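You operate a simulated robot arm through the tools that you are given. There is no shell and no other tool.

You run a simulated robot arm. Do the job below in one go: nothing can be reset, and whatever is moved stays where it is left.

Task
Switch the mains off, lift the guard away, grease the top of the drum bearing and refit the guard.
Fine: rest the guard on the belt; use the yellow brush and grease pot; put the brush back in its cup. Set down upright: yellow grease brush. A coat counts when it lies all over at full strength: go over it till it gets no stronger.
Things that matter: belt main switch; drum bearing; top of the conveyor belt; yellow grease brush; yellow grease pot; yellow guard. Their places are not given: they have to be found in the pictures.

It is judged by the outcome, as a careful person would: the job done as asked, and still so three seconds after it is handed in. It fails if anything else is knocked over, pushed out of place, dropped, spilled or broken.

Robot
A 7-joint arm with a two-finger parallel gripper, fixed in place. Base frame: the origin is at the foot of the arm, x ahead of it, y to its left, z up. Lengths are in mm, angles in degrees, forces in N, time in s.
Its first joint turns from -132.0 to 132.0 degrees. Payload 3.91 kg.
The TCP is the grasp point between the finger pads, 30 mm short of the fingertips. In the tool frame z runs along the fingers and y along their closing line. The gripper opens to 110 mm. The fingers are 20 mm wide and 10 mm thick; the gripper's body (48 by 112 mm) begins 55 mm behind the TCP.
Orientation is told as [roll, pitch, yaw] about the base's x, y, z axes, in that order, counted from this pose: with the fingers straight down and closing along the base's y, the tool's x points along the base's -x, its y along +y and its z along -z.

Tools
- The arm moves only by the tool arm_command. Its argument "commands" is a list of rows, each a list of 7 numbers: the gripper command, from -1 (fully open) to 1 (shut), values between in proportion, then the shift along the base's x, y, z in units of 50 mm (1.0 is 50 mm), then the turn, a rotation vector about the base's x, y, z in units of 6 degrees (1.0 is 6 degrees). In form: [[gripper, x, y, z, rx, ry, rz], ...]. A call has 1 to 20 rows; each row shifts and turns the commanded pose from where the row before left it. A call with a number of a shift or a turn outside -1 to 1 is refused whole. A row lasts 0.2 s, in which the tool goes at most 50 mm and 8.6 degrees; a call with a longer step from one row to the next is refused whole, and so is a gripper value outside its range. Where a pose cannot be reached the arm comes as near as it can. A force on the tool above 40 N (or 10 N above the force at the start of the call, whichever is more), or a blocked arm, ends the call early, and 0.2 s more pass. The fingers move at their own pace (about 108 mm/s each) and stop on an object; they squeeze with about 26 N. The grip force told is the motor's: it shows also when the fingers shut on nothing. Time passes only in rows, and 0.2 s behind the last, so rows that do not move let the fingers close. It gives the time, the measured TCP pose, the force on the tool (base axes), the opening and the grip force at its end, in the units of the frame above (readings bear some noise), with the torque about the TCP (base axes, N m) and any sound that the robot's microphone picked up, and new pictures: "show" is both (left out), scene, wrist or none.
- Cameras (640 x 400 px; columns grow to the right, rows downward): "scene" is fixed at [220.3, -499.7, 1340.4]; the picture's right is [0.98, -0.20, 0.00], its down [-0.02, -0.09, -1.00] and it looks along [0.20, 0.98, -0.09] (base axes); focal length 270 px, centre (320, 200). "wrist" rides on the gripper at [72, 17, -103] in the tool frame; the picture's right is [-0.23, 0.97, 0.00], its down [-0.76, -0.18, -0.62] and it looks along [-0.61, -0.14, 0.78] (tool axes); focal length 222 px, centre (320, 200).
- measure_at(camera, pixels): for up to 12 pixels [column, row] of the newest picture of that camera ("zoom" is the newest enlarged one), the place [x, y, z] in the base frame of the surface seen there, good to about 3 mm. The clock stands still meanwhile.
- enlarge(camera, box): a new picture of the part [left, top, right, bottom] of that camera's present view, enlarged. The clock stands still meanwhile.
- sign_off(): hands the job in; it is judged then, once.

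Leave the gripper open and the arm clear of the work at the hand-in unless told otherwise.

The tools are called after ">>>" as a command line: name --pt "numbers of a row" for each row, then --argument value for the rest, lists and objects as JSON in quotes. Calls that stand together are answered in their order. arm_command: Moves the arm, as the interface text tells. Its arguments: {"type":"object","properties":{"commands":{"type":"array","items":{"type":"array","items":{"type":"number"}}},"show":{"type":"string","enum":["both","scene","wrist","none"]}},"required":["commands"]} The other tools are called the same way: measure_at (camera, pixels) gives the place of the surface under pixels of a picture; enlarge (camera, box) takes an enlarged picture of a part of a camera's view; sign_off () hands the job in.

At the start:

```text
time: 0.0
ee_pos: [378.1, 398.1, 1572.1]
ee_rot: [-0.1, 0.0, 0.0]
ft_force: [0.5, 0.0, 0.5]
ft_torque: [-0.01, 0.01, -0.02]
finger_gap: 110.0
gripper_force: 0.1
```

scene: 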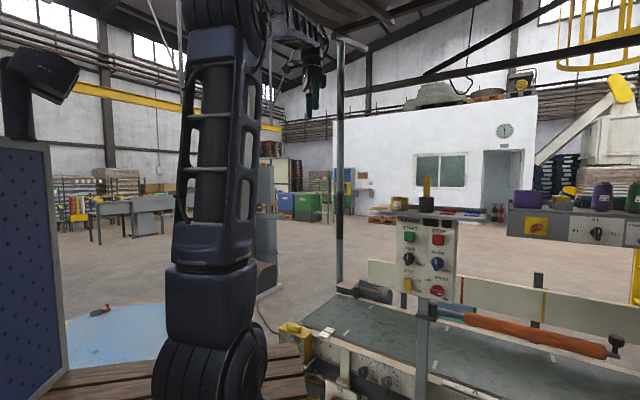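
wrist: 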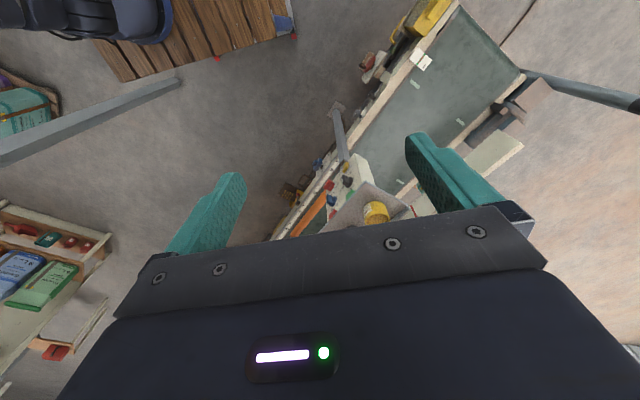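

The scene shows a conveyor at lower right, a control panel around (428,260), a yellow item at (290,330) that may be the guard, and a yellow brush in a cup at (427,190). I'll enlarge these areas to see them better.

>>> enlarge --camera "scene" --box '[260, 280, 460, 400]'

>>> enlarge --camera "scene" --box '[360, 170, 520, 310]'

>>> enlarge --camera "wrist" --box '[260, 0, 560, 240]'

```text
3.20 times, centred on (360, 340) of scene
```

zoom: 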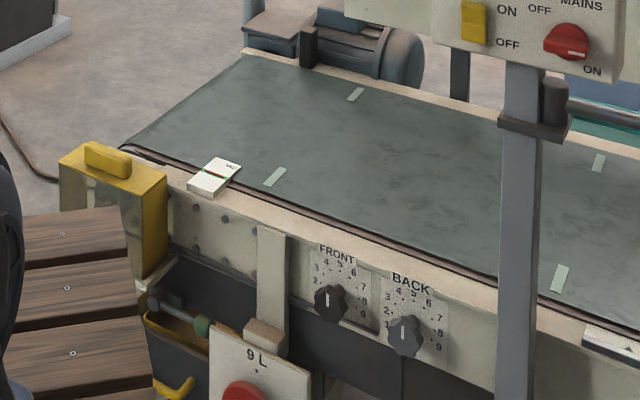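

```text
2.86 times, centred on (440, 240) of scene
```

zoom: 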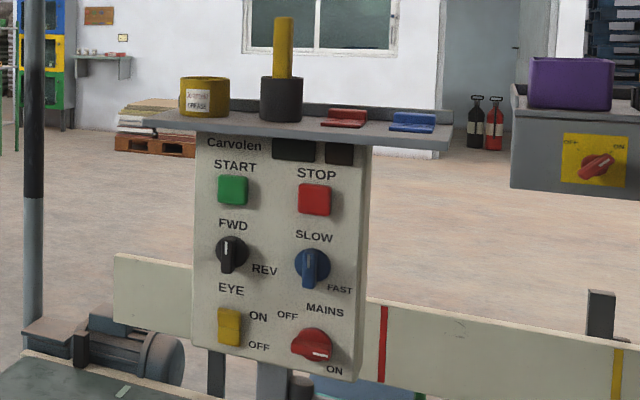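

```text
1.67 times, centred on (410, 120) of wrist
```

zoom: 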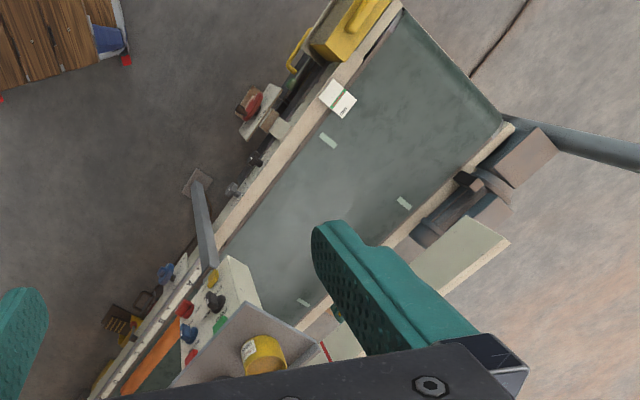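

The red MAINS rotary sits at the bottom right of the panel with its pointer towards ON. The grease pot and the brush in its cup are on the shelf on top of the panel. The guard is the yellow box with a handle at the near-left belt end. I'll measure these next.

>>> enlarge --camera "scene" --box '[390, 250, 470, 300]'

>>> measure_at --camera "scene" --pixels '[[438, 291], [427, 183], [427, 204], [400, 203], [400, 198], [293, 328], [284, 332], [309, 338], [405, 285], [450, 300], [415, 236], [450, 225]]'

```text
8.00 times, centred on (430, 275) of scene
```

zoom: 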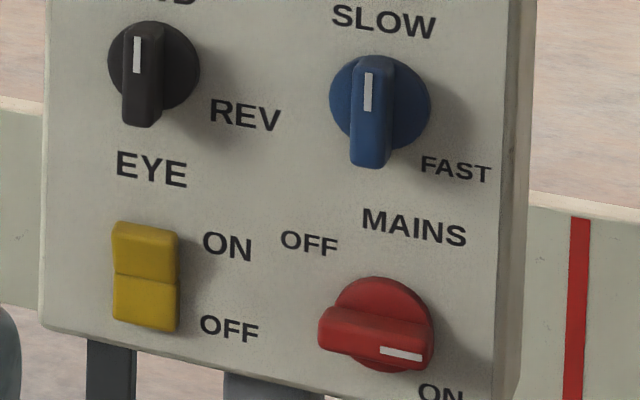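

```text
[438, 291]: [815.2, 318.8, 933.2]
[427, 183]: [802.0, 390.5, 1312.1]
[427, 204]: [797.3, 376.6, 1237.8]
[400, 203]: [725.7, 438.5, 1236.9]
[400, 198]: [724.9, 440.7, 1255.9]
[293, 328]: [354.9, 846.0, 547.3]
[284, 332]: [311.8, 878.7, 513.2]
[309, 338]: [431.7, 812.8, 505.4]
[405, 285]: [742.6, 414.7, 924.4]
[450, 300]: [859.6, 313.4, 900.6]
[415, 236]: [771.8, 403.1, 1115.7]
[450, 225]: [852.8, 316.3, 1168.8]
```

I'm measuring the knob and the panel plane on the zoomed picture.

>>> measure_at --camera "zoom" --pixels '[[70, 120], [70, 300], [480, 40], [480, 350], [290, 60], [270, 350], [325, 335], [376, 340], [428, 353], [376, 300], [310, 244], [440, 390]]'

>>> enlarge --camera "scene" --box '[380, 170, 500, 245]'

```text
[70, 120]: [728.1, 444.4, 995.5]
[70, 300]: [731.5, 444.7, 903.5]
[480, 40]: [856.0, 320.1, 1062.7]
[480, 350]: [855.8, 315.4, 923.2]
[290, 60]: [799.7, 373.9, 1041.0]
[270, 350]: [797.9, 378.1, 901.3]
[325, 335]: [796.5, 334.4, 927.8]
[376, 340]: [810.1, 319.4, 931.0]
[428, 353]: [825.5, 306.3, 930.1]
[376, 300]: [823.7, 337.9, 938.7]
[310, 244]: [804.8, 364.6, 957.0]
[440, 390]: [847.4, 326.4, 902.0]
```

```text
5.33 times, centred on (440, 208) of scene
```

zoom: 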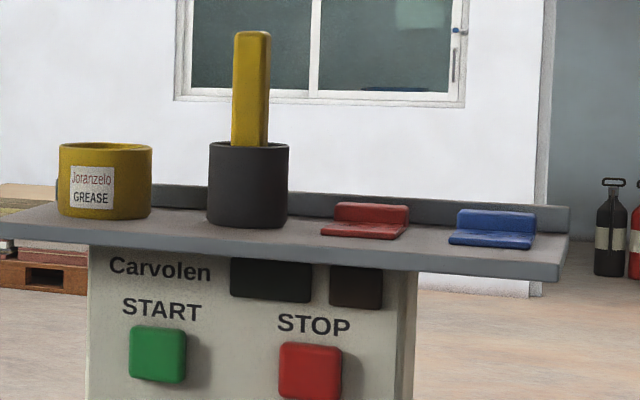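

I'm getting the geometry of the guard and its surroundings, and looking at that area enlarged.

>>> enlarge --camera "scene" --box '[270, 300, 350, 350]'

>>> enlarge --camera "wrist" --box '[360, 0, 480, 75]'

>>> measure_at --camera "wrist" --pixels '[[436, 5], [415, 15], [425, 20], [437, 33], [450, 12], [421, 62], [470, 60], [515, 75], [400, 100], [540, 80], [620, 100], [490, 110]]'

>>> measure_at --camera "scene" --pixels '[[339, 60], [339, 150], [339, 250], [330, 300], [400, 310], [427, 330], [425, 380], [318, 337], [300, 320], [355, 300]]'

```text
8.00 times, centred on (310, 325) of scene
```

zoom: 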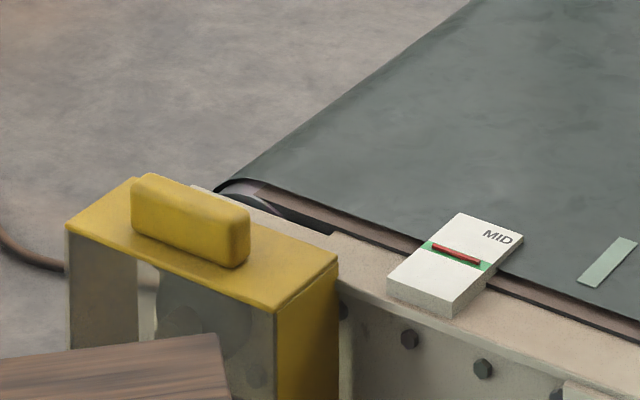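

```text
5.33 times, centred on (420, 38) of wrist
```

zoom: 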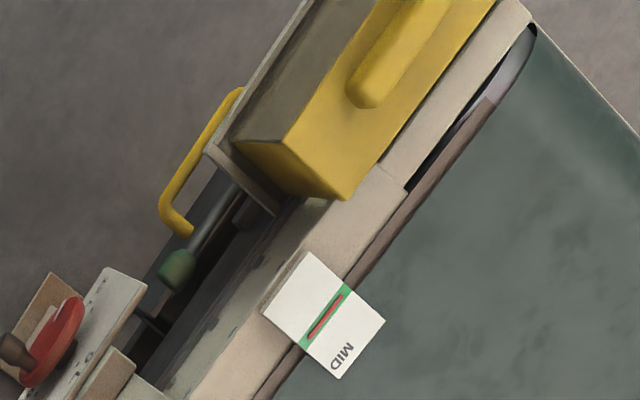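

```text
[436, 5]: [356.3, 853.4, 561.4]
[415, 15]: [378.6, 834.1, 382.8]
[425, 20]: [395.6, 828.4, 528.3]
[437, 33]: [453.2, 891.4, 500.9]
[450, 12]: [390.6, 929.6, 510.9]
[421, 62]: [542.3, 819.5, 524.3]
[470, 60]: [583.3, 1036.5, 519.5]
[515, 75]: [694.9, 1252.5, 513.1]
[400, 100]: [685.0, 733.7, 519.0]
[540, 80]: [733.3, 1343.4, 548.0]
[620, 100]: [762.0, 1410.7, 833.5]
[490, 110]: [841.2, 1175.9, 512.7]
```

```text
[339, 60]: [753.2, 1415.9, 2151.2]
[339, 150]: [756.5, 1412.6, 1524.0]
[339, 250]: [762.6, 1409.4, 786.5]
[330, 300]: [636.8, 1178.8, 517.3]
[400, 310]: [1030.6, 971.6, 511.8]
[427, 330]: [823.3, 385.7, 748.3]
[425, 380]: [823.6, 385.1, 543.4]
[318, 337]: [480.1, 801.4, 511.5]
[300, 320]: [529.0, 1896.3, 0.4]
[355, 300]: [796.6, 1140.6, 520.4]
```

Measured so far:
- The panel is a vertical plane, x+y ≈ 1173, facing (-0.7,-0.7).
- The MAINS bar is centred near (811, 320, 931), lies horizontal and sticks out about 30 mm.
- The belt top is at z ≈ 515.

First I'll turn the tool horizontal towards the panel, in open air in front of it and high up.

>>> arm_command --pt "-1 0.404 -0.524 -0.313 0.9641 -0.9641 0" --pt "-1 0.404 -0.524 -0.313 0.9641 -0.9641 0" --pt "-1 0.404 -0.524 -0.313 0.9641 -0.9641 0" --pt "-1 0.404 -0.524 -0.313 0.9641 -0.9641 0" --pt "-1 0.404 -0.524 -0.313 0.9641 -0.9641 0" --pt "-1 0.404 -0.524 -0.313 0.9641 -0.9641 0" --pt "-1 0.404 -0.524 -0.313 0.9641 -0.9641 0" --pt "-1 0.404 -0.524 -0.313 0.9641 -0.9641 0" --pt "-1 0.404 -0.524 -0.313 0.9641 -0.9641 0" --pt "-1 0.404 -0.524 -0.313 0.9641 -0.9641 0" --pt "-1 0.404 -0.524 -0.313 0.9641 -0.9641 0" --pt "-1 0 0 0 0 0 0"

```text
time: 2.6
ee_pos: [599.9, 111.8, 1399.5]
ee_rot: [89.9, -44.9, -44.9]
ft_force: [0.7, 0.8, 0.2]
ft_torque: [0.01, -0.01, -0.03]
finger_gap: 109.9
gripper_force: 0.0
```

scene: 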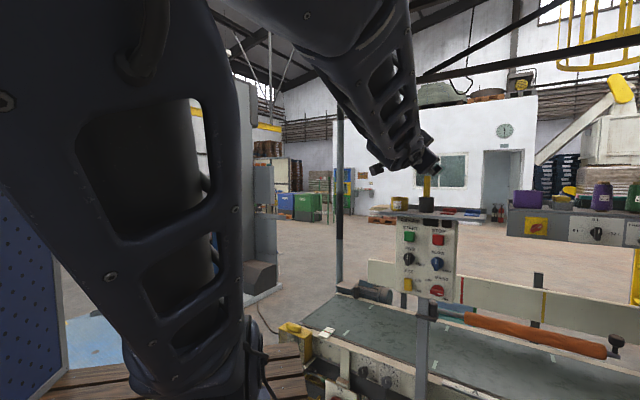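
wrist: 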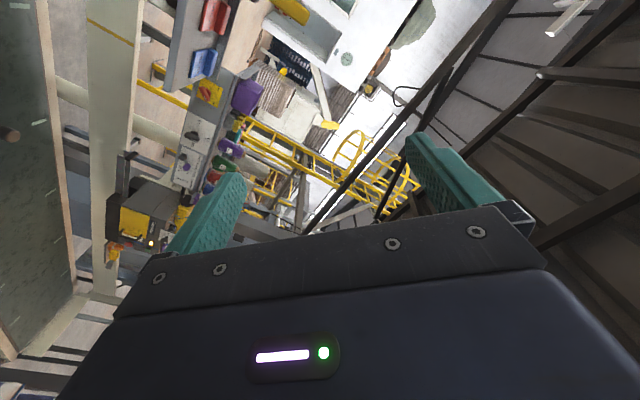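

The pose tracks well. Next I'll roll the tool 45° so the fingers close vertically, and go down to knob height, staying well in front of the shelf.

>>> arm_command --pt "-1 0 0 -0.9 0.8839 0.8839 0" --pt "-0.5 0 0 -0.9 0.8839 0.8839 0" --pt "0 0 0 -0.9 0.8839 0.8839 0" --pt "0 0 0 -0.9 0.8839 0.8839 0" --pt "0 0 0 -0.9 0.8839 0.8839 0" --pt "0 0 0 -0.9 0.8839 0.8839 0" --pt "0 0 0 -0.9 0 0 0" --pt "0 0 0 -0.9 0 0 0" --pt "0 0 0 -0.9 0 0 0" --pt "0 0 0 -0.9 0 0 0" --pt "0 0 0 -0.36 0 0 0" --pt "0 0 0 0 0 0 0"

```text
time: 5.2
ee_pos: [667.2, 117.6, 956.4]
ee_rot: [89.9, -0.1, -44.9]
ft_force: [-0.7, 0.0, -0.5]
ft_torque: [0.03, 0.03, 0.0]
finger_gap: 55.0
gripper_force: 0.1
out of reach, approached as far as the arm can: row 4, 5, 6, 7, 8
```

scene: 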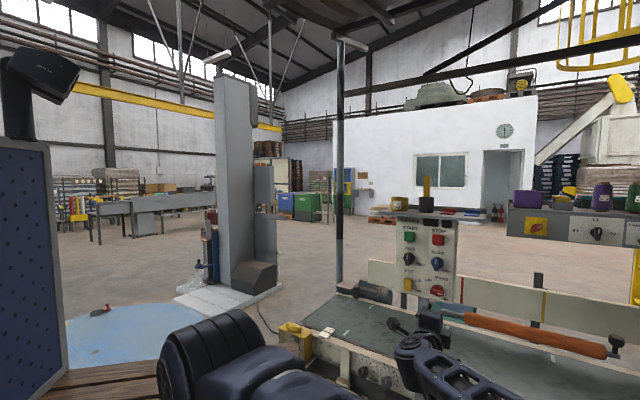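
wrist: 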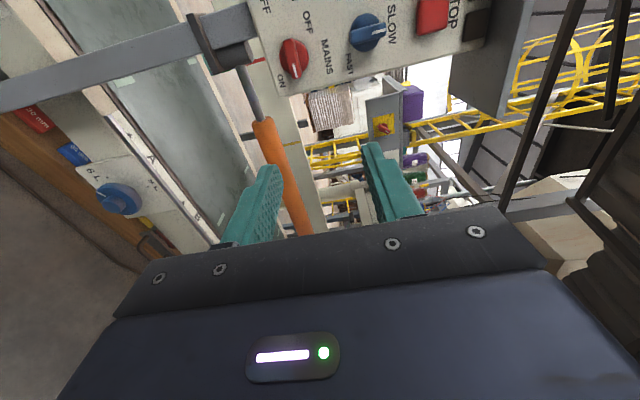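

The tool is horizontal with the fingers closing vertically, and the wrist picture shows the MAINS knob at (293,58). The arm ended at (667,118,956). I'll measure the knob from here.

>>> enlarge --camera "wrist" --box '[240, 10, 360, 85]'

>>> measure_at --camera "wrist" --pixels '[[290, 45], [297, 70], [293, 58], [315, 50], [330, 80], [290, 88]]'

```text
5.33 times, centred on (300, 48) of wrist
```

zoom: 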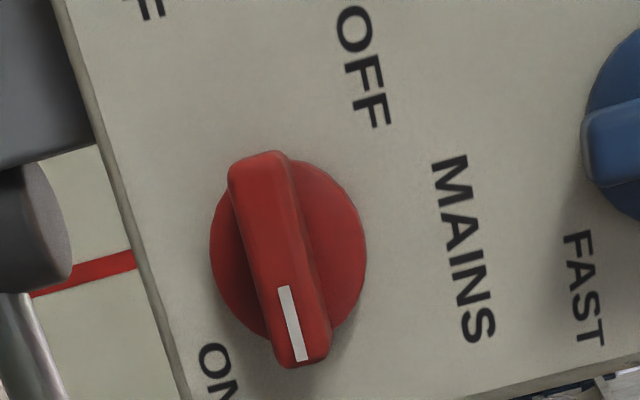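

```text
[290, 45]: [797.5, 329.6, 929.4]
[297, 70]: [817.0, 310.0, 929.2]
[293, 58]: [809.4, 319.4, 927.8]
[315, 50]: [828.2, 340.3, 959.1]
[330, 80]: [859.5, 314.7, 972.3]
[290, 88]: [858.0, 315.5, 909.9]
```

The bar centre is about (810,320,930) and it lies horizontal. I'll move onto the knob axis, standing back 100 mm.

>>> arm_command --pt "0 0.32 0.618 -0.132 0 0 0" --pt "0 0.32 0.618 -0.132 0 0 0" --pt "0 0.32 0.618 -0.132 0 0 0" --pt "0 0.32 0.618 -0.132 0 0 0" --pt "0 0 0 0 0 0 0"

```text
time: 6.4
ee_pos: [720.1, 154.0, 956.9]
ee_rot: [89.8, -0.1, -44.9]
ft_force: [0.3, -0.7, 0.2]
ft_torque: [-0.01, -0.03, -0.02]
finger_gap: 55.2
gripper_force: 0.1
out of reach, approached as far as the arm can: row 2, 3, 4
```

scene: 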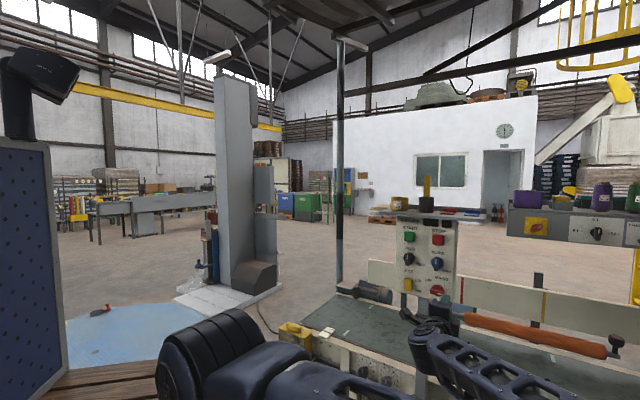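
wrist: 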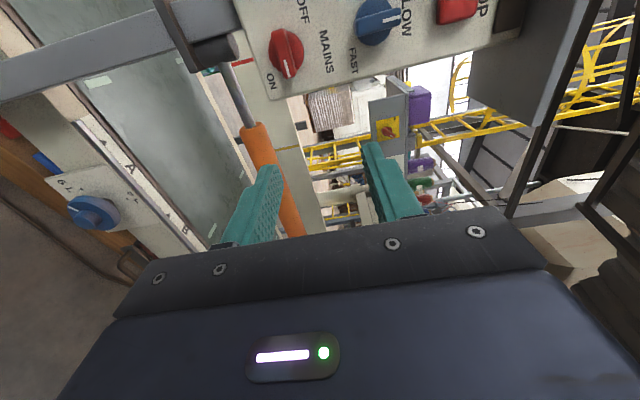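

The arm has folded into an awkward low-elbow posture and can't go further this way. I'll back up to the high pose with the roll undone, and check that the elbow comes back up.

>>> arm_command --pt "0 -0.4 -0.1 0.8 0 0 0" --pt "0 -0.4 -0.1 0.8 0 0 0" --pt "0 -0.4 -0.1 0.8 0 0 0" --pt "0 -0.4 -0.1 0.8 -0.8839 -0.8839 0" --pt "0 -0.4 -0.1 0.8 -0.8839 -0.8839 0" --pt "0 -0.4 -0.1 0.8 -0.8839 -0.8839 0" --pt "0 0 -0.1 0.8 -0.8839 -0.8839 0" --pt "0 0 -0.1 0.8 -0.8839 -0.8839 0" --pt "0 0 -0.14 0.8 -0.8839 -0.8839 0" --pt "0 0 0 0.8 0 0 0" --pt "0 0 0 0.8 0 0 0" --pt "0 0 0 0 0 0 0"

```text
time: 9.0
ee_pos: [632.3, 115.4, 1404.3]
ee_rot: [89.9, -45.1, -44.9]
ft_force: [0.2, -0.9, 0.2]
ft_torque: [0.0, -0.01, -0.03]
finger_gap: 55.0
gripper_force: 0.0
out of reach, approached as far as the arm can: row 4, 5, 6
```

scene: 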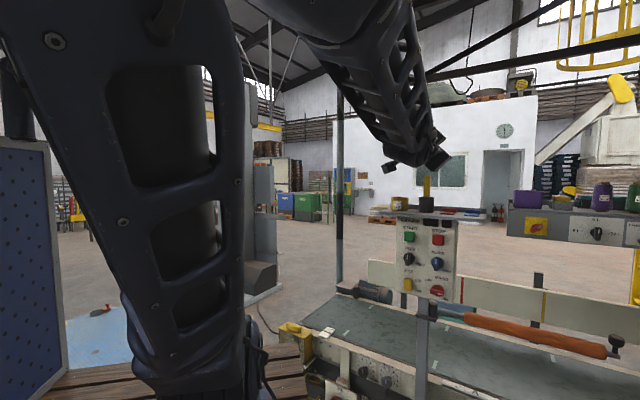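
wrist: 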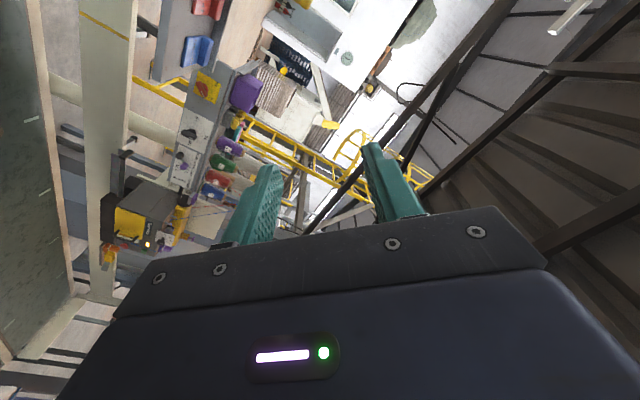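

The elbow is up again. Next I'll go down without any roll, to see how low this posture works.

>>> arm_command --pt "0 0 0 -0.9 0 0 0" --pt "0 0 0 -0.9 0 0 0" --pt "0 0 0 -0.9 0 0 0" --pt "0 0 0 -0.9 0 0 0" --pt "0 0 0 -0.9 0 0 0" --pt "0 0 0 0 0 0 0" --show "scene"

```text
time: 10.4
ee_pos: [641.7, 117.2, 1184.0]
ee_rot: [89.8, -45.0, -44.5]
ft_force: [0.1, 0.5, 0.9]
ft_torque: [0.02, 0.0, 0.01]
finger_gap: 55.0
gripper_force: 0.0
out of reach, approached as far as the arm can: row 5
```

scene: 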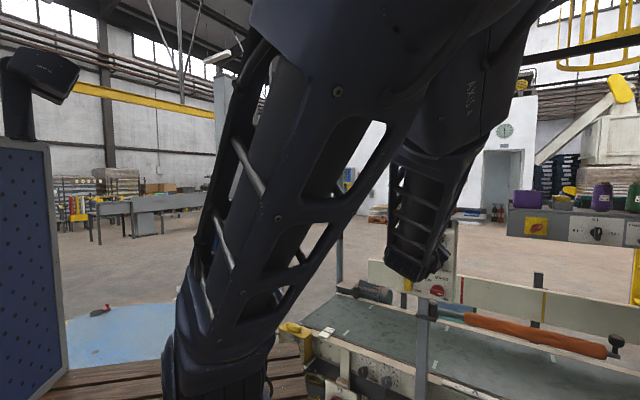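

Below z ≈ 1190 the wrist limits a level tool. So I'll tilt the tool 45° downwards, shut the fingers, and push the left end of the knob bar down. That turns the mark from right to up, towards OFF. I'll tilt and roll first, moving to a point above and in front of the knob.

>>> arm_command --pt "0 0 0 0 -0.8839 0.8839 0" --pt "0.5 0 0 0 -0.8839 0.8839 0" --pt "1 0 0 0 -0.8839 0.8839 0" --pt "1 0 0 0 -0.8839 0.8839 0" --pt "1 0 0 0 -0.8839 0.8839 0" --pt "1 0 0 0 -0.8839 0.8839 0" --pt "1 0 0 0 -0.625 -0.625 0.884" --pt "1 0 0 0 -0.625 -0.625 0.884" --pt "1 0 0 0 -0.625 -0.625 0.884" --pt "1 0 0 0 -0.625 -0.625 0.884" --pt "1 0 0 0 -0.625 -0.625 0.884" --pt "1 0 0 0 -0.625 -0.625 0.884" --pt "1 0 0 0 0 0 0"

```text
time: 13.2
ee_pos: [641.1, 115.4, 1182.9]
ee_rot: [0.0, -44.9, 45.1]
ft_force: [-0.4, -0.9, 0.4]
ft_torque: [-0.01, 0.02, -0.01]
finger_gap: 0.0
gripper_force: 26.1
```

scene: 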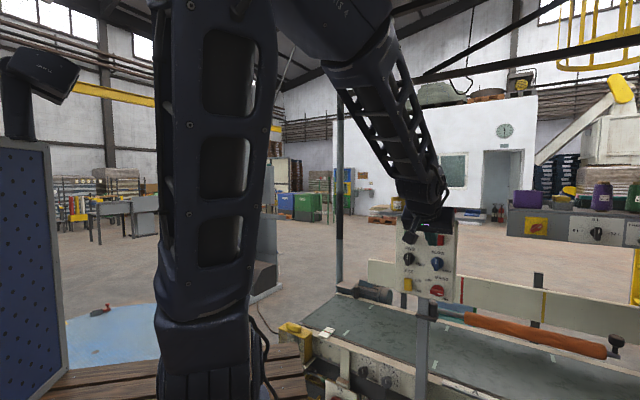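
wrist: 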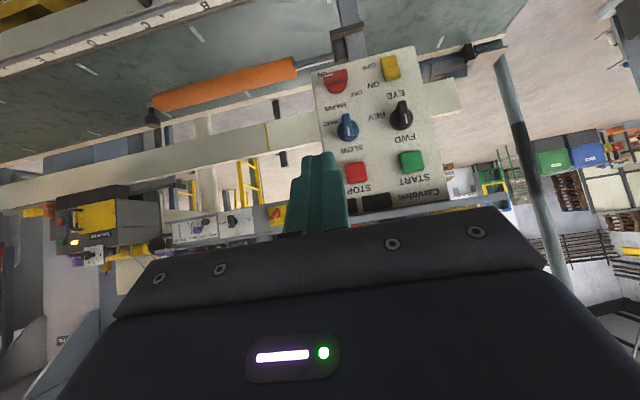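

The orientation is right: tilted 45°, with the closing line horizontal along the panel. Next I'll go down, then in to a point 80 mm in front of the knob's left end.

>>> arm_command --pt "1 0 0 -0.76 0 0 0" --pt "1 0 0 -0.76 0 0 0" --pt "1 0 0 -0.76 0 0 0" --pt "1 0 0 -0.76 0 0 0" --pt "1 0.43 0.663 0 0 0 0" --pt "1 0.43 0.663 0 0 0 0" --pt "1 0.43 0.663 0 0 0 0" --pt "1 0.43 0.663 0 0 0 0" --pt "1 0.43 0.663 0 0 0 0" --pt "1 0 0 0 0 0 0"

```text
time: 15.4
ee_pos: [676.6, 161.1, 1036.2]
ee_rot: [-0.1, -45.0, 45.0]
ft_force: [0.8, -0.6, -0.5]
ft_torque: [0.0, 0.03, 0.02]
finger_gap: 0.1
gripper_force: 26.0
out of reach, approached as far as the arm can: row 5, 6, 7, 8, 9
```

scene: 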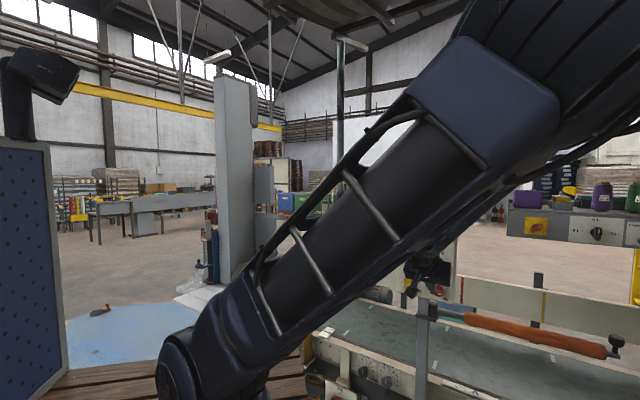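
wrist: 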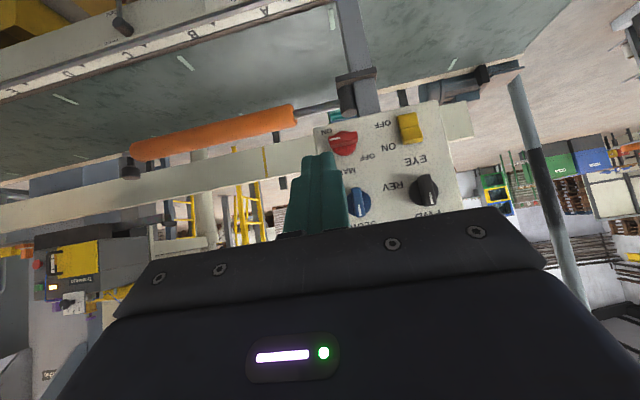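

It ran out of reach again, with the elbow swung out. The tool azimuth of 45° differs a lot from the arm's own azimuth of about 20°. A push doesn't need to be square to the panel, so I'll yaw the tool back to about 22°, which suits the arm better.

>>> arm_command --pt "1 -0.5 -0.3 0.6 0 0 -0.94" --pt "1 -0.5 -0.3 0.6 0 0 -0.94" --pt "1 0 0 0 0 0 -0.94" --pt "1 0 0 0 0 0 -0.94" --pt "1 0 0 0 0 0 0"

```text
time: 16.6
ee_pos: [625.8, 130.2, 1097.7]
ee_rot: [0.0, -44.9, 22.4]
ft_force: [-0.3, -0.5, 1.0]
ft_torque: [-0.01, -0.02, 0.01]
finger_gap: 0.0
gripper_force: 25.7
```

scene: 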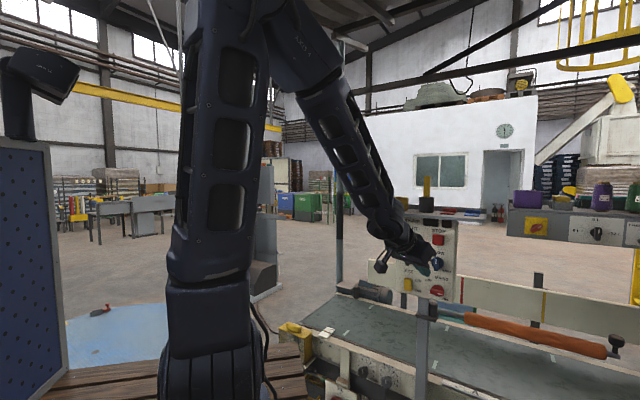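
wrist: 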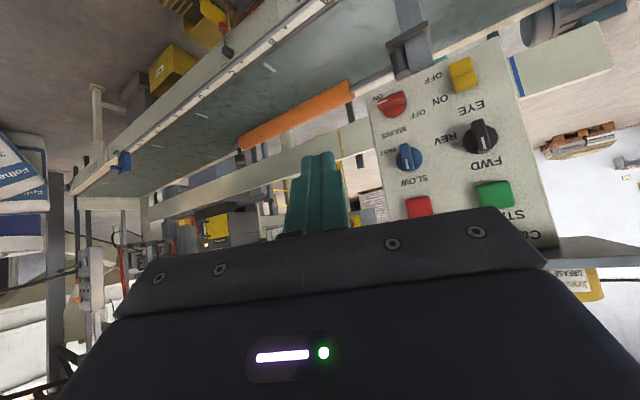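

The posture is good now, with the elbow up. I'll use a compromise azimuth of about 34° so the hand body clears the FWD knob, and go to the pre-contact point.

>>> arm_command --pt "1 0.401 0.514 -0.222 0 0 0.942" --pt "1 0.401 0.514 -0.222 0 0 0.942" --pt "1 0.401 0.514 -0.222 0 0 0" --pt "1 0.401 0.514 -0.222 0 0 0" --pt "1 0.401 0.514 -0.222 0 0 0" --pt "1 0.401 0.514 -0.222 0 0 0" --pt "1 0 0 0 0 0 0"

```text
time: 18.2
ee_pos: [664.5, 174.3, 1079.1]
ee_rot: [0.0, -44.9, 33.7]
ft_force: [0.8, -0.7, -0.8]
ft_torque: [0.01, 0.0, 0.02]
finger_gap: 0.0
gripper_force: 26.4
out of reach, approached as far as the arm can: row 2, 3, 4, 5, 6
```

scene: 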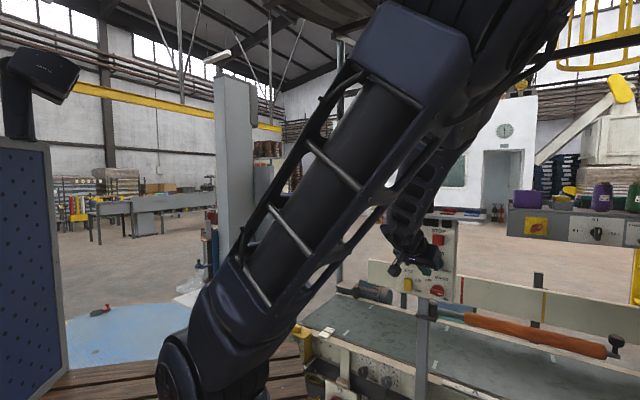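
wrist: 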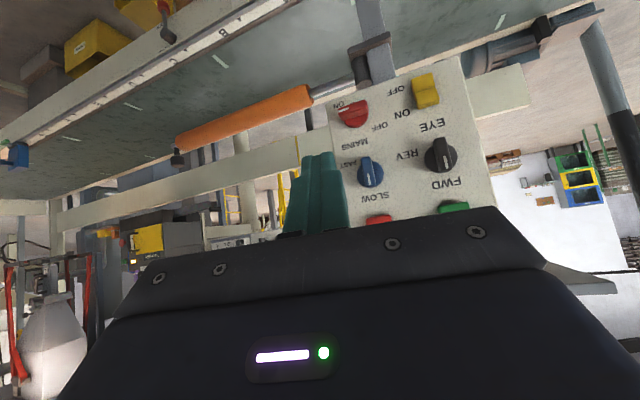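

Yawing while the arm is still at a smaller azimuth runs into a limit. I'll go back to azimuth 22°, move to the pre-contact point where the arm itself points about 21°, and decide on the yaw there.

>>> arm_command --pt "1 -0.3 -0.2 0.1 0 0 -0.942" --pt "1 -0.3 -0.2 0.1 0 0 -0.942" --pt "1 0 0.8 0 0 0 0" --pt "1 0 0.8 0 0 0 0" --pt "1 0.1 0.8 0 0 0 0" --pt "1 0.4 0.3 -0.2 0 0 0" --pt "1 0.4 0 -0.2 0 0 0" --pt "1 0 0 0 0 0 0"

```text
time: 20.0
ee_pos: [672.6, 201.7, 1096.0]
ee_rot: [9.1, -46.0, 15.9]
ft_force: [0.7, -2.0, -0.8]
ft_torque: [0.08, 0.02, 0.11]
finger_gap: 0.3
gripper_force: 25.7
out of reach, approached as far as the arm can: row 3, 4, 5
```

scene: 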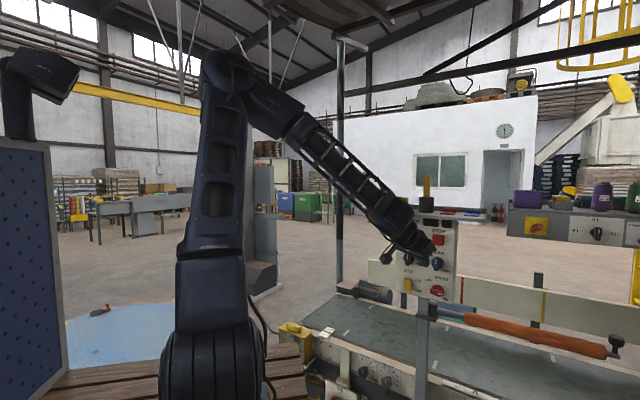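
wrist: 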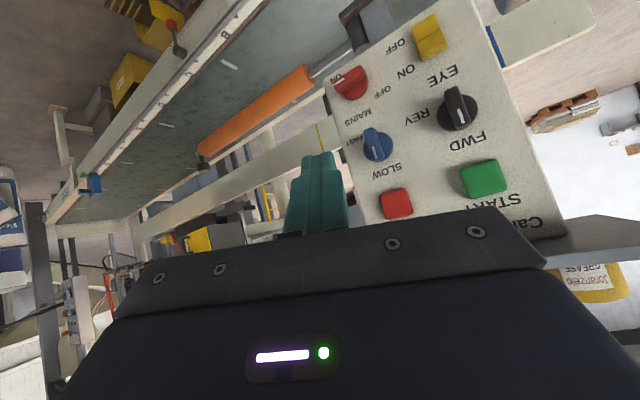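

The arm is swinging back into a good posture but hadn't settled. I'll wait a moment and read again.

>>> arm_command --pt "1 0 0 0 0 0 0" --pt "1 0 0 0 0 0 0" --pt "1 0 0 0 0 0 0"

```text
time: 20.8
ee_pos: [671.4, 205.7, 1076.2]
ee_rot: [-0.1, -45.0, 22.5]
ft_force: [0.3, 0.0, -0.8]
ft_torque: [0.0, -0.01, 0.02]
finger_gap: 0.0
gripper_force: 26.3
```

scene: 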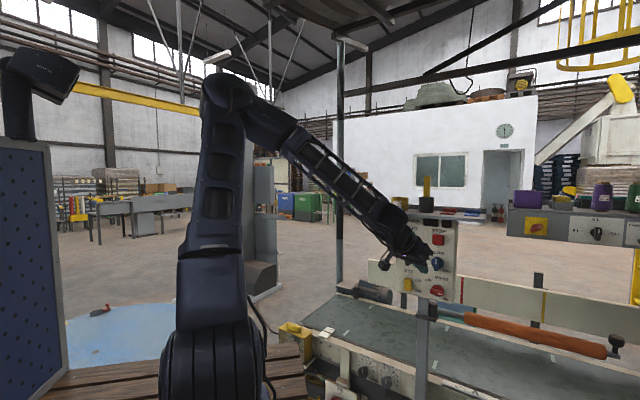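
wrist: 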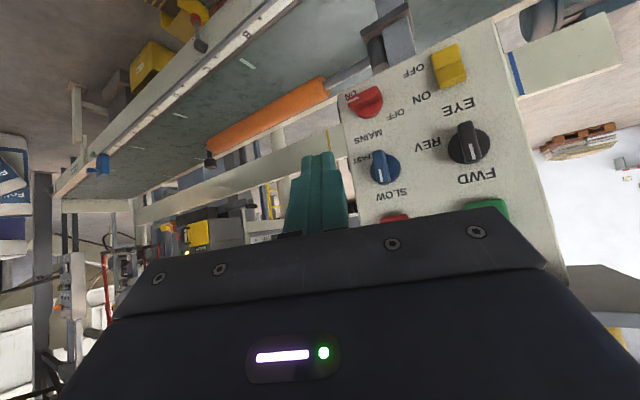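

The posture is good. I'll continue to the pre-contact point at azimuth 22°, without yaw.

>>> arm_command --pt "1 0.373 0.392 -0.225 0 0 0" --pt "1 0.373 0.392 -0.225 0 0 0" --pt "1 0.373 0.392 -0.225 0 0 0" --pt "1 0.373 0.392 -0.225 0 0 0" --pt "1 0 0 0 0 0 0" --pt "1 0 0 0 0 0 0"

```text
time: 22.2
ee_pos: [744.4, 281.4, 1032.0]
ee_rot: [0.0, -45.0, 22.5]
ft_force: [-0.5, -1.0, -0.3]
ft_torque: [0.0, 0.04, 0.03]
finger_gap: 0.0
gripper_force: 26.1
```

scene: 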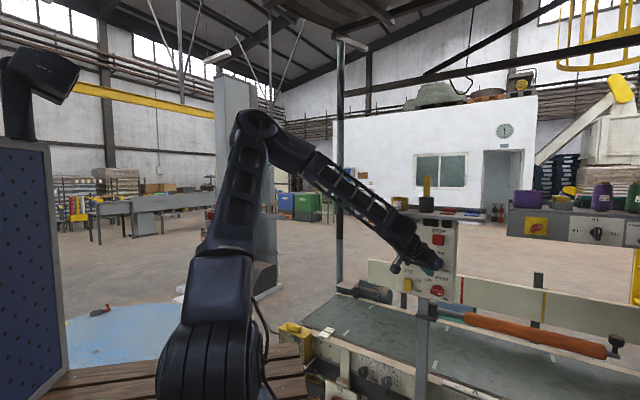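
wrist: 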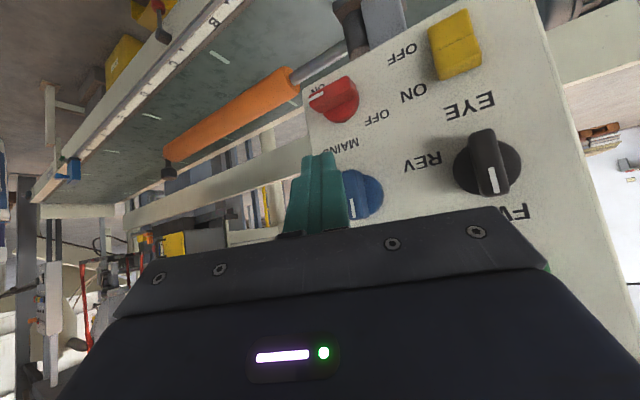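

I reached the point. Now I'll yaw the tool +11° in place, towards square with the panel.

>>> arm_command --pt "1 0 0 0 0 0 0.942" --pt "1 0 0 0 0 0 0.942" --pt "1 0 0 0 0 0 0" --pt "1 0 0 0 0 0 0"

```text
time: 23.2
ee_pos: [743.7, 283.2, 1032.8]
ee_rot: [-0.1, -44.9, 33.9]
ft_force: [-0.6, 0.4, 0.0]
ft_torque: [0.02, 0.0, 0.02]
finger_gap: 0.0
gripper_force: 26.0
```

scene: 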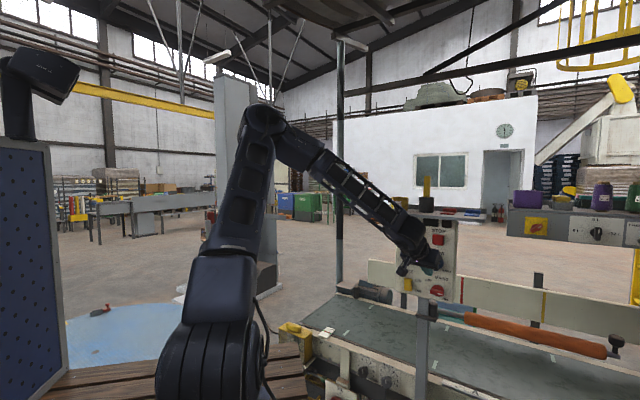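
wrist: 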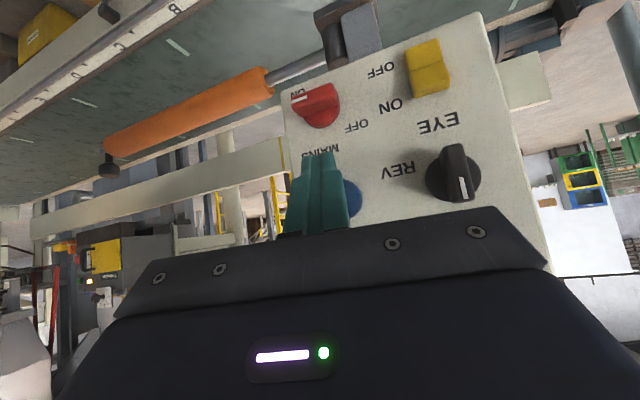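

This works too. The tip is about 82 mm off the panel and 82 mm above the knob axis. I'll bring it to just above the left end of the bar, 17 mm from the panel and about 30 mm above the axis.

>>> arm_command --pt "1 0.313 0.305 -0.344 0 0 0" --pt "1 0.313 0.305 -0.344 0 0 0" --pt "1 0.313 0.305 -0.344 0 0 0" --pt "1 0 0 0 0 0 0"

>>> enlarge --camera "scene" --box '[390, 240, 486, 300]'

>>> enlarge --camera "wrist" --box '[240, 50, 432, 170]'

```text
time: 24.2
ee_pos: [790.9, 329.9, 980.4]
ee_rot: [-0.1, -45.0, 33.8]
ft_force: [-0.1, -0.5, 0.1]
ft_torque: [-0.01, 0.02, -0.01]
finger_gap: 0.0
gripper_force: 26.5
```

scene: 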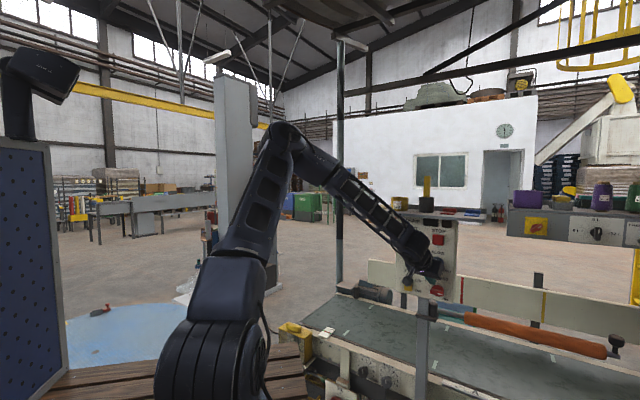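
wrist: 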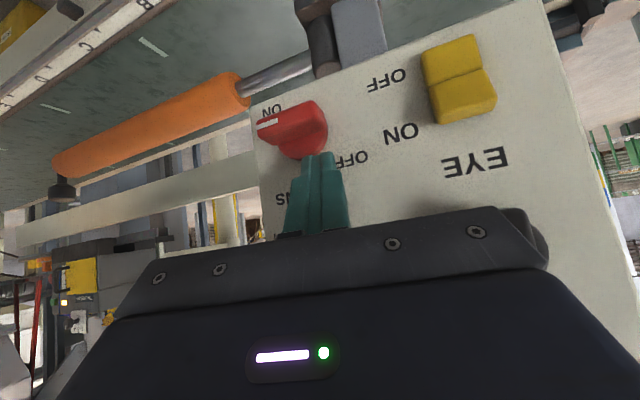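

```text
6.67 times, centred on (438, 270) of scene
```

zoom: 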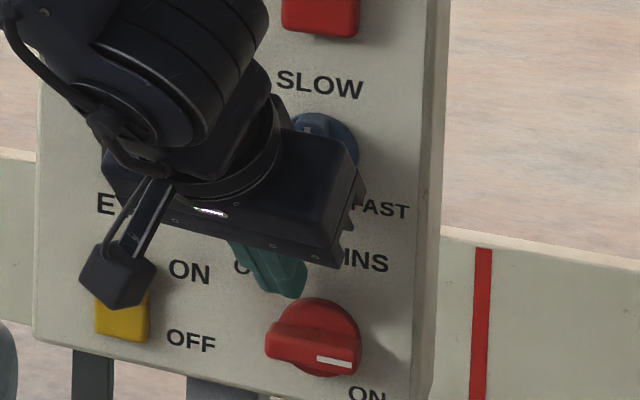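

```text
3.33 times, centred on (336, 110) of wrist
```

zoom: 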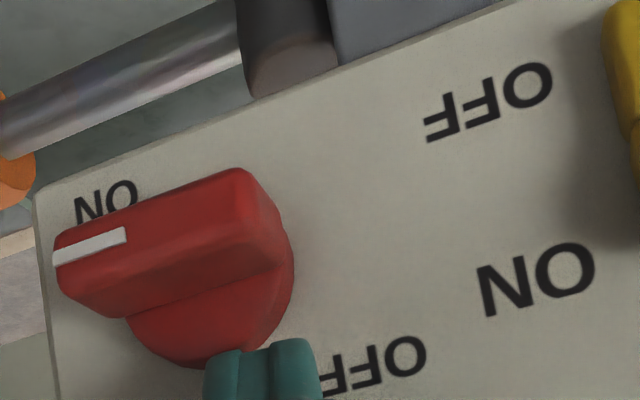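

The tip is about 16 mm from the panel, 16 mm left of the knob axis and 29 mm above it, which is where I want it. I'll push the bar's left end down along an arc.

>>> arm_command --pt "1 -0.028 -0.04 -0.31 0 0 0" --pt "1 -0.071 0.071 -0.082 0 0 0" --pt "1 -0.048 0.048 -0.152 0 0 0" --pt "1 0.013 -0.013 -0.196 0 0 0"

>>> enlarge --camera "wrist" --box '[240, 50, 432, 170]'

>>> enlarge --camera "scene" --box '[390, 240, 486, 300]'

```text
time: 25.2
ee_pos: [784.2, 332.3, 943.4]
ee_rot: [-0.1, -45.0, 33.8]
ft_force: [-0.2, 0.2, -0.3]
ft_torque: [0.0, 0.04, 0.02]
finger_gap: 0.0
gripper_force: 25.4
```

scene: 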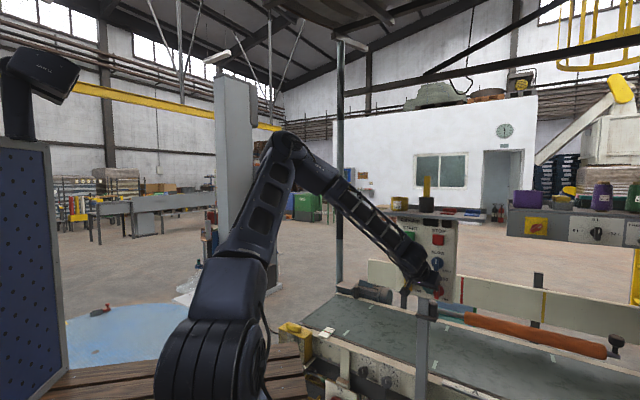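
wrist: 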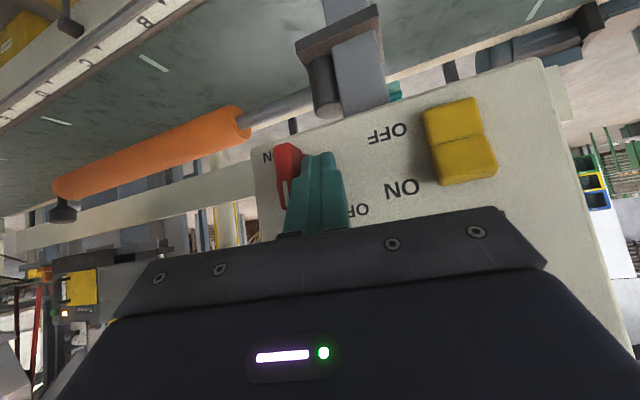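

```text
3.33 times, centred on (336, 110) of wrist
```

zoom: 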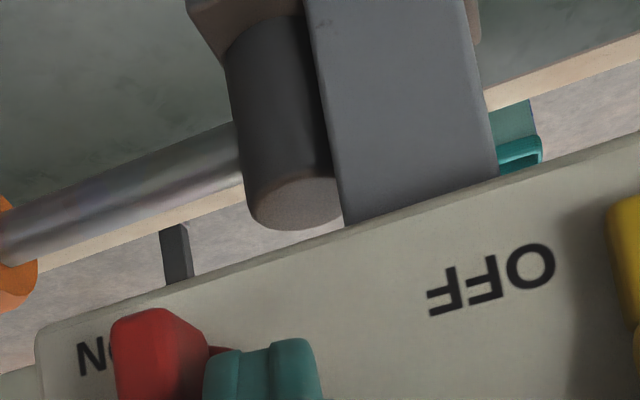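

```text
6.67 times, centred on (438, 270) of scene
```

zoom: 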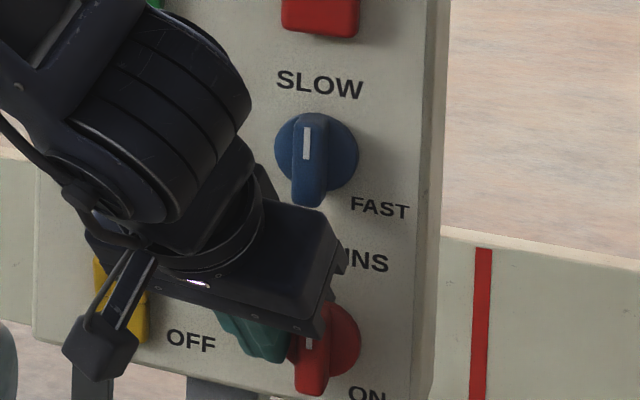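

The mark now points straight up and the bar is vertical. I'll finish the last part of the arc gently to check that it has reached its stop.

>>> arm_command --pt "1 0.05 -0.05 -0.14 0 0 0" --pt "1 0.05 -0.05 -0.03 0 0 0" --pt "1 0.05 -0.05 0 0 0 0" --show "wrist"

>>> enlarge --camera "scene" --box '[390, 240, 486, 300]'

```text
time: 25.9
ee_pos: [787.7, 331.2, 935.6]
ee_rot: [0.3, -44.9, 33.9]
ft_force: [-6.2, 5.2, 1.3]
ft_torque: [0.11, 0.03, 0.18]
finger_gap: 0.3
gripper_force: 26.0
stopped in row 3: the force on the tool passed its limit at 45 N (the readings are from after the stop); the commanded pose is now the measured one
```

wrist: 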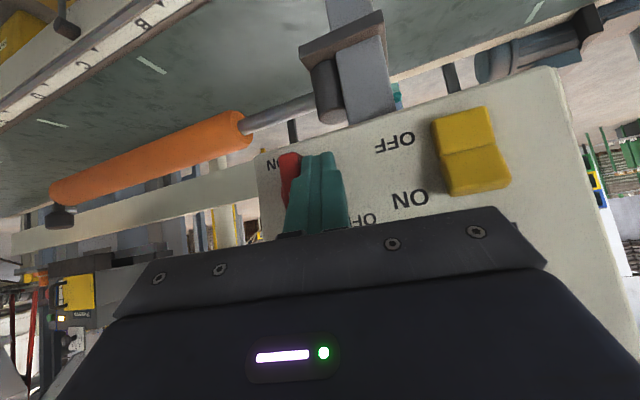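

```text
6.67 times, centred on (438, 270) of scene
```

zoom: 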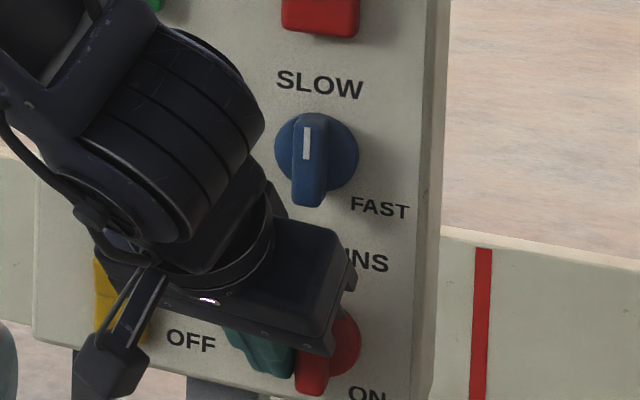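

The knob hit its stop at the vertical position. I'll back the tip off to the left and then straight out, and check the switch.

>>> arm_command --pt "1 -0.15 0.15 0 0 0 0" --pt "1 -0.377 -0.377 0.3 0 0 0" --pt "1 -0.377 -0.377 0.4 0 0 0" --pt "1 -0.377 -0.377 0.4 0 0 0" --pt "1 -0.377 -0.377 0.4 0 0 0" --pt "1 0 0 0 0 0 0"

>>> enlarge --camera "scene" --box '[390, 240, 486, 300]'

>>> enlarge --camera "wrist" --box '[240, 50, 432, 170]'

```text
time: 27.3
ee_pos: [705.9, 262.3, 1012.1]
ee_rot: [0.3, -44.9, 33.9]
ft_force: [0.5, -1.0, 0.1]
ft_torque: [0.03, 0.05, -0.02]
finger_gap: 0.0
gripper_force: 26.1
```

scene: 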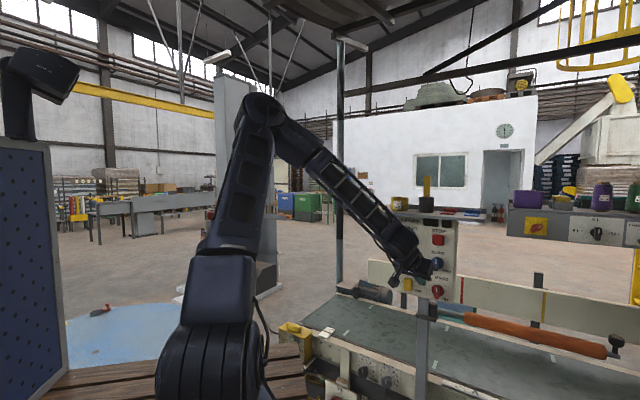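
wrist: 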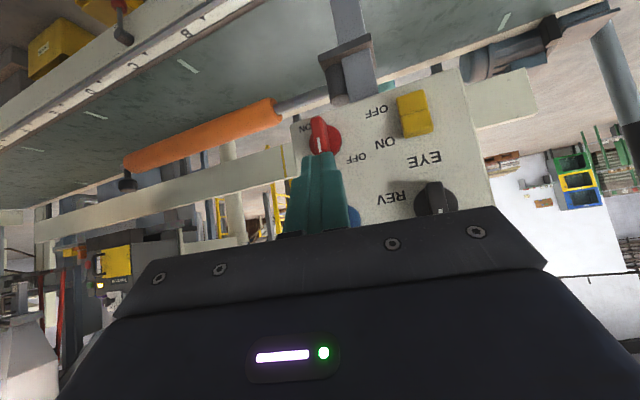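

```text
6.67 times, centred on (438, 270) of scene
```

zoom: 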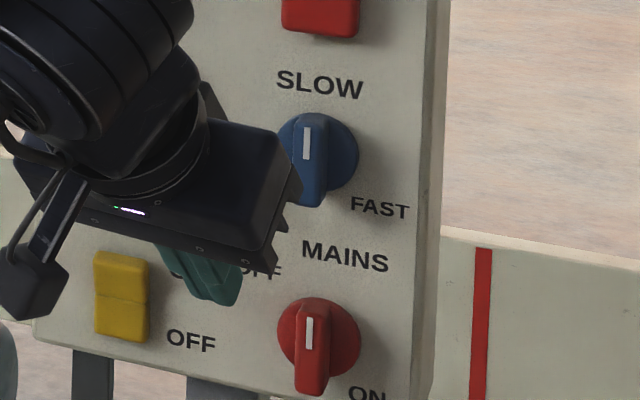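

```text
3.33 times, centred on (336, 110) of wrist
```

zoom: 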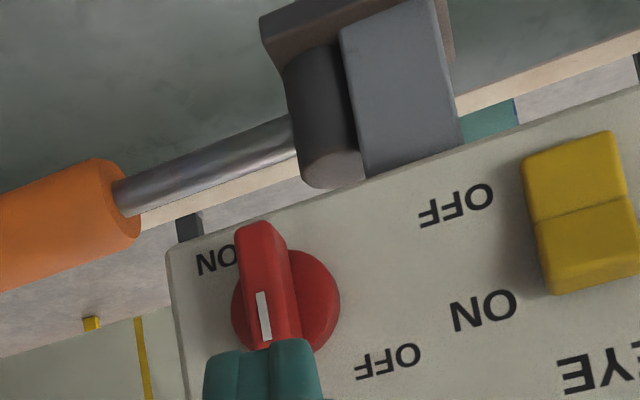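

MAINS is now vertical, at OFF. Next comes the guard. I'll retreat inwards, point the tool down, then swing left to a viewpoint over the guard.

>>> arm_command --pt "1 -0.5 -0.2 0.2 -0.597 0.889 0" --pt "0 -0.5 -0.2 0.2 -0.597 0.889 0" --pt "-1 -0.5 -0.2 0.2 -0.597 0.889 0" --pt "-1 -0.5 -0.2 0.2 -0.597 0.889 0" --pt "-1 -0.5 -0.2 0.2 -0.597 0.889 0" --pt "-1 -0.5 -0.2 0.2 -0.597 0.889 0" --pt "-1 0 0 0 -0.597 0.889 0" --pt "-1 -0.4 0.73 -0.2 0 0 0" --pt "-1 -0.4 0.73 -0.2 0 0 0" --pt "-1 -0.4 0.73 -0.2 0 0 0" --pt "-1 -0.4 0.73 -0.2 0 0 0" --pt "-1 -0.4 0.73 -0.2 0 0 0.93" --pt "-1 -0.4 0.73 -0.2 0 0 0.93" --pt "-1 -0.4 0.73 -0.2 0 0 0" --pt "-1 -0.4 0.73 -0.2 0 0 0" --pt "-1 -0.4 0.73 -0.2 0 0 0" --pt "-1 -0.4 0.73 -0.2 0 0 0" --pt "-1 -0.4 0.73 -0.2 0 0 0" --pt "-1 -0.4 0.73 -0.2 0 0 0" --pt "-1 0 0 0 0 0 0"

```text
time: 31.5
ee_pos: [314.1, 643.4, 950.3]
ee_rot: [0.2, -0.2, 45.0]
ft_force: [0.1, -0.3, 0.6]
ft_torque: [0.01, 0.01, 0.0]
finger_gap: 109.8
gripper_force: 0.0
```

scene: 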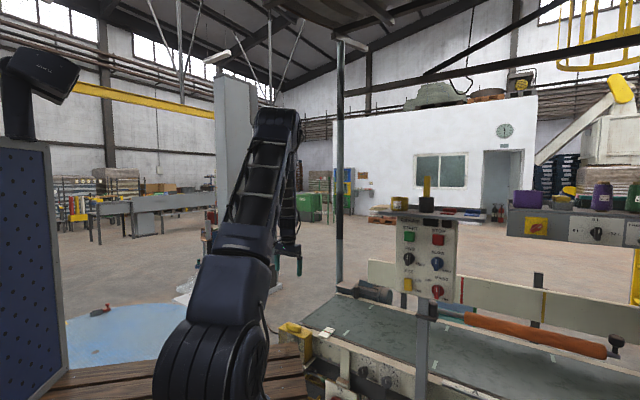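
wrist: 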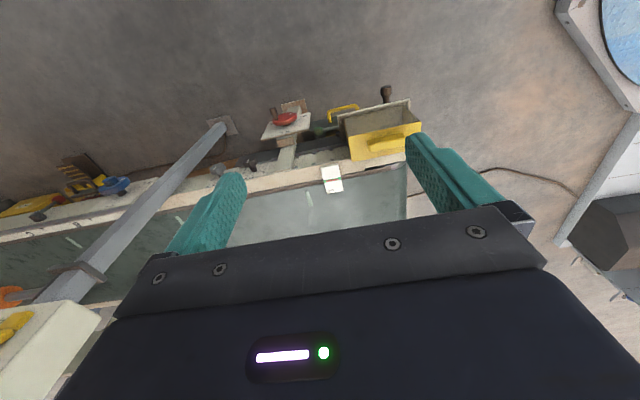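

The guard is at (385,140) in the wrist picture, which is upside down with the far side at the bottom. I'll zoom in and measure it.

>>> enlarge --camera "wrist" --box '[300, 80, 460, 180]'

```text
4.00 times, centred on (380, 130) of wrist
```

zoom: 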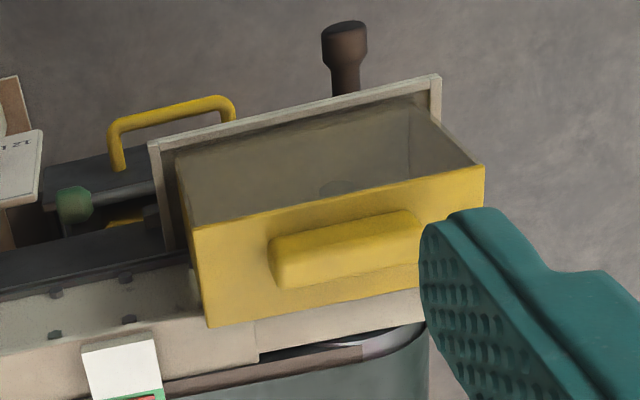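

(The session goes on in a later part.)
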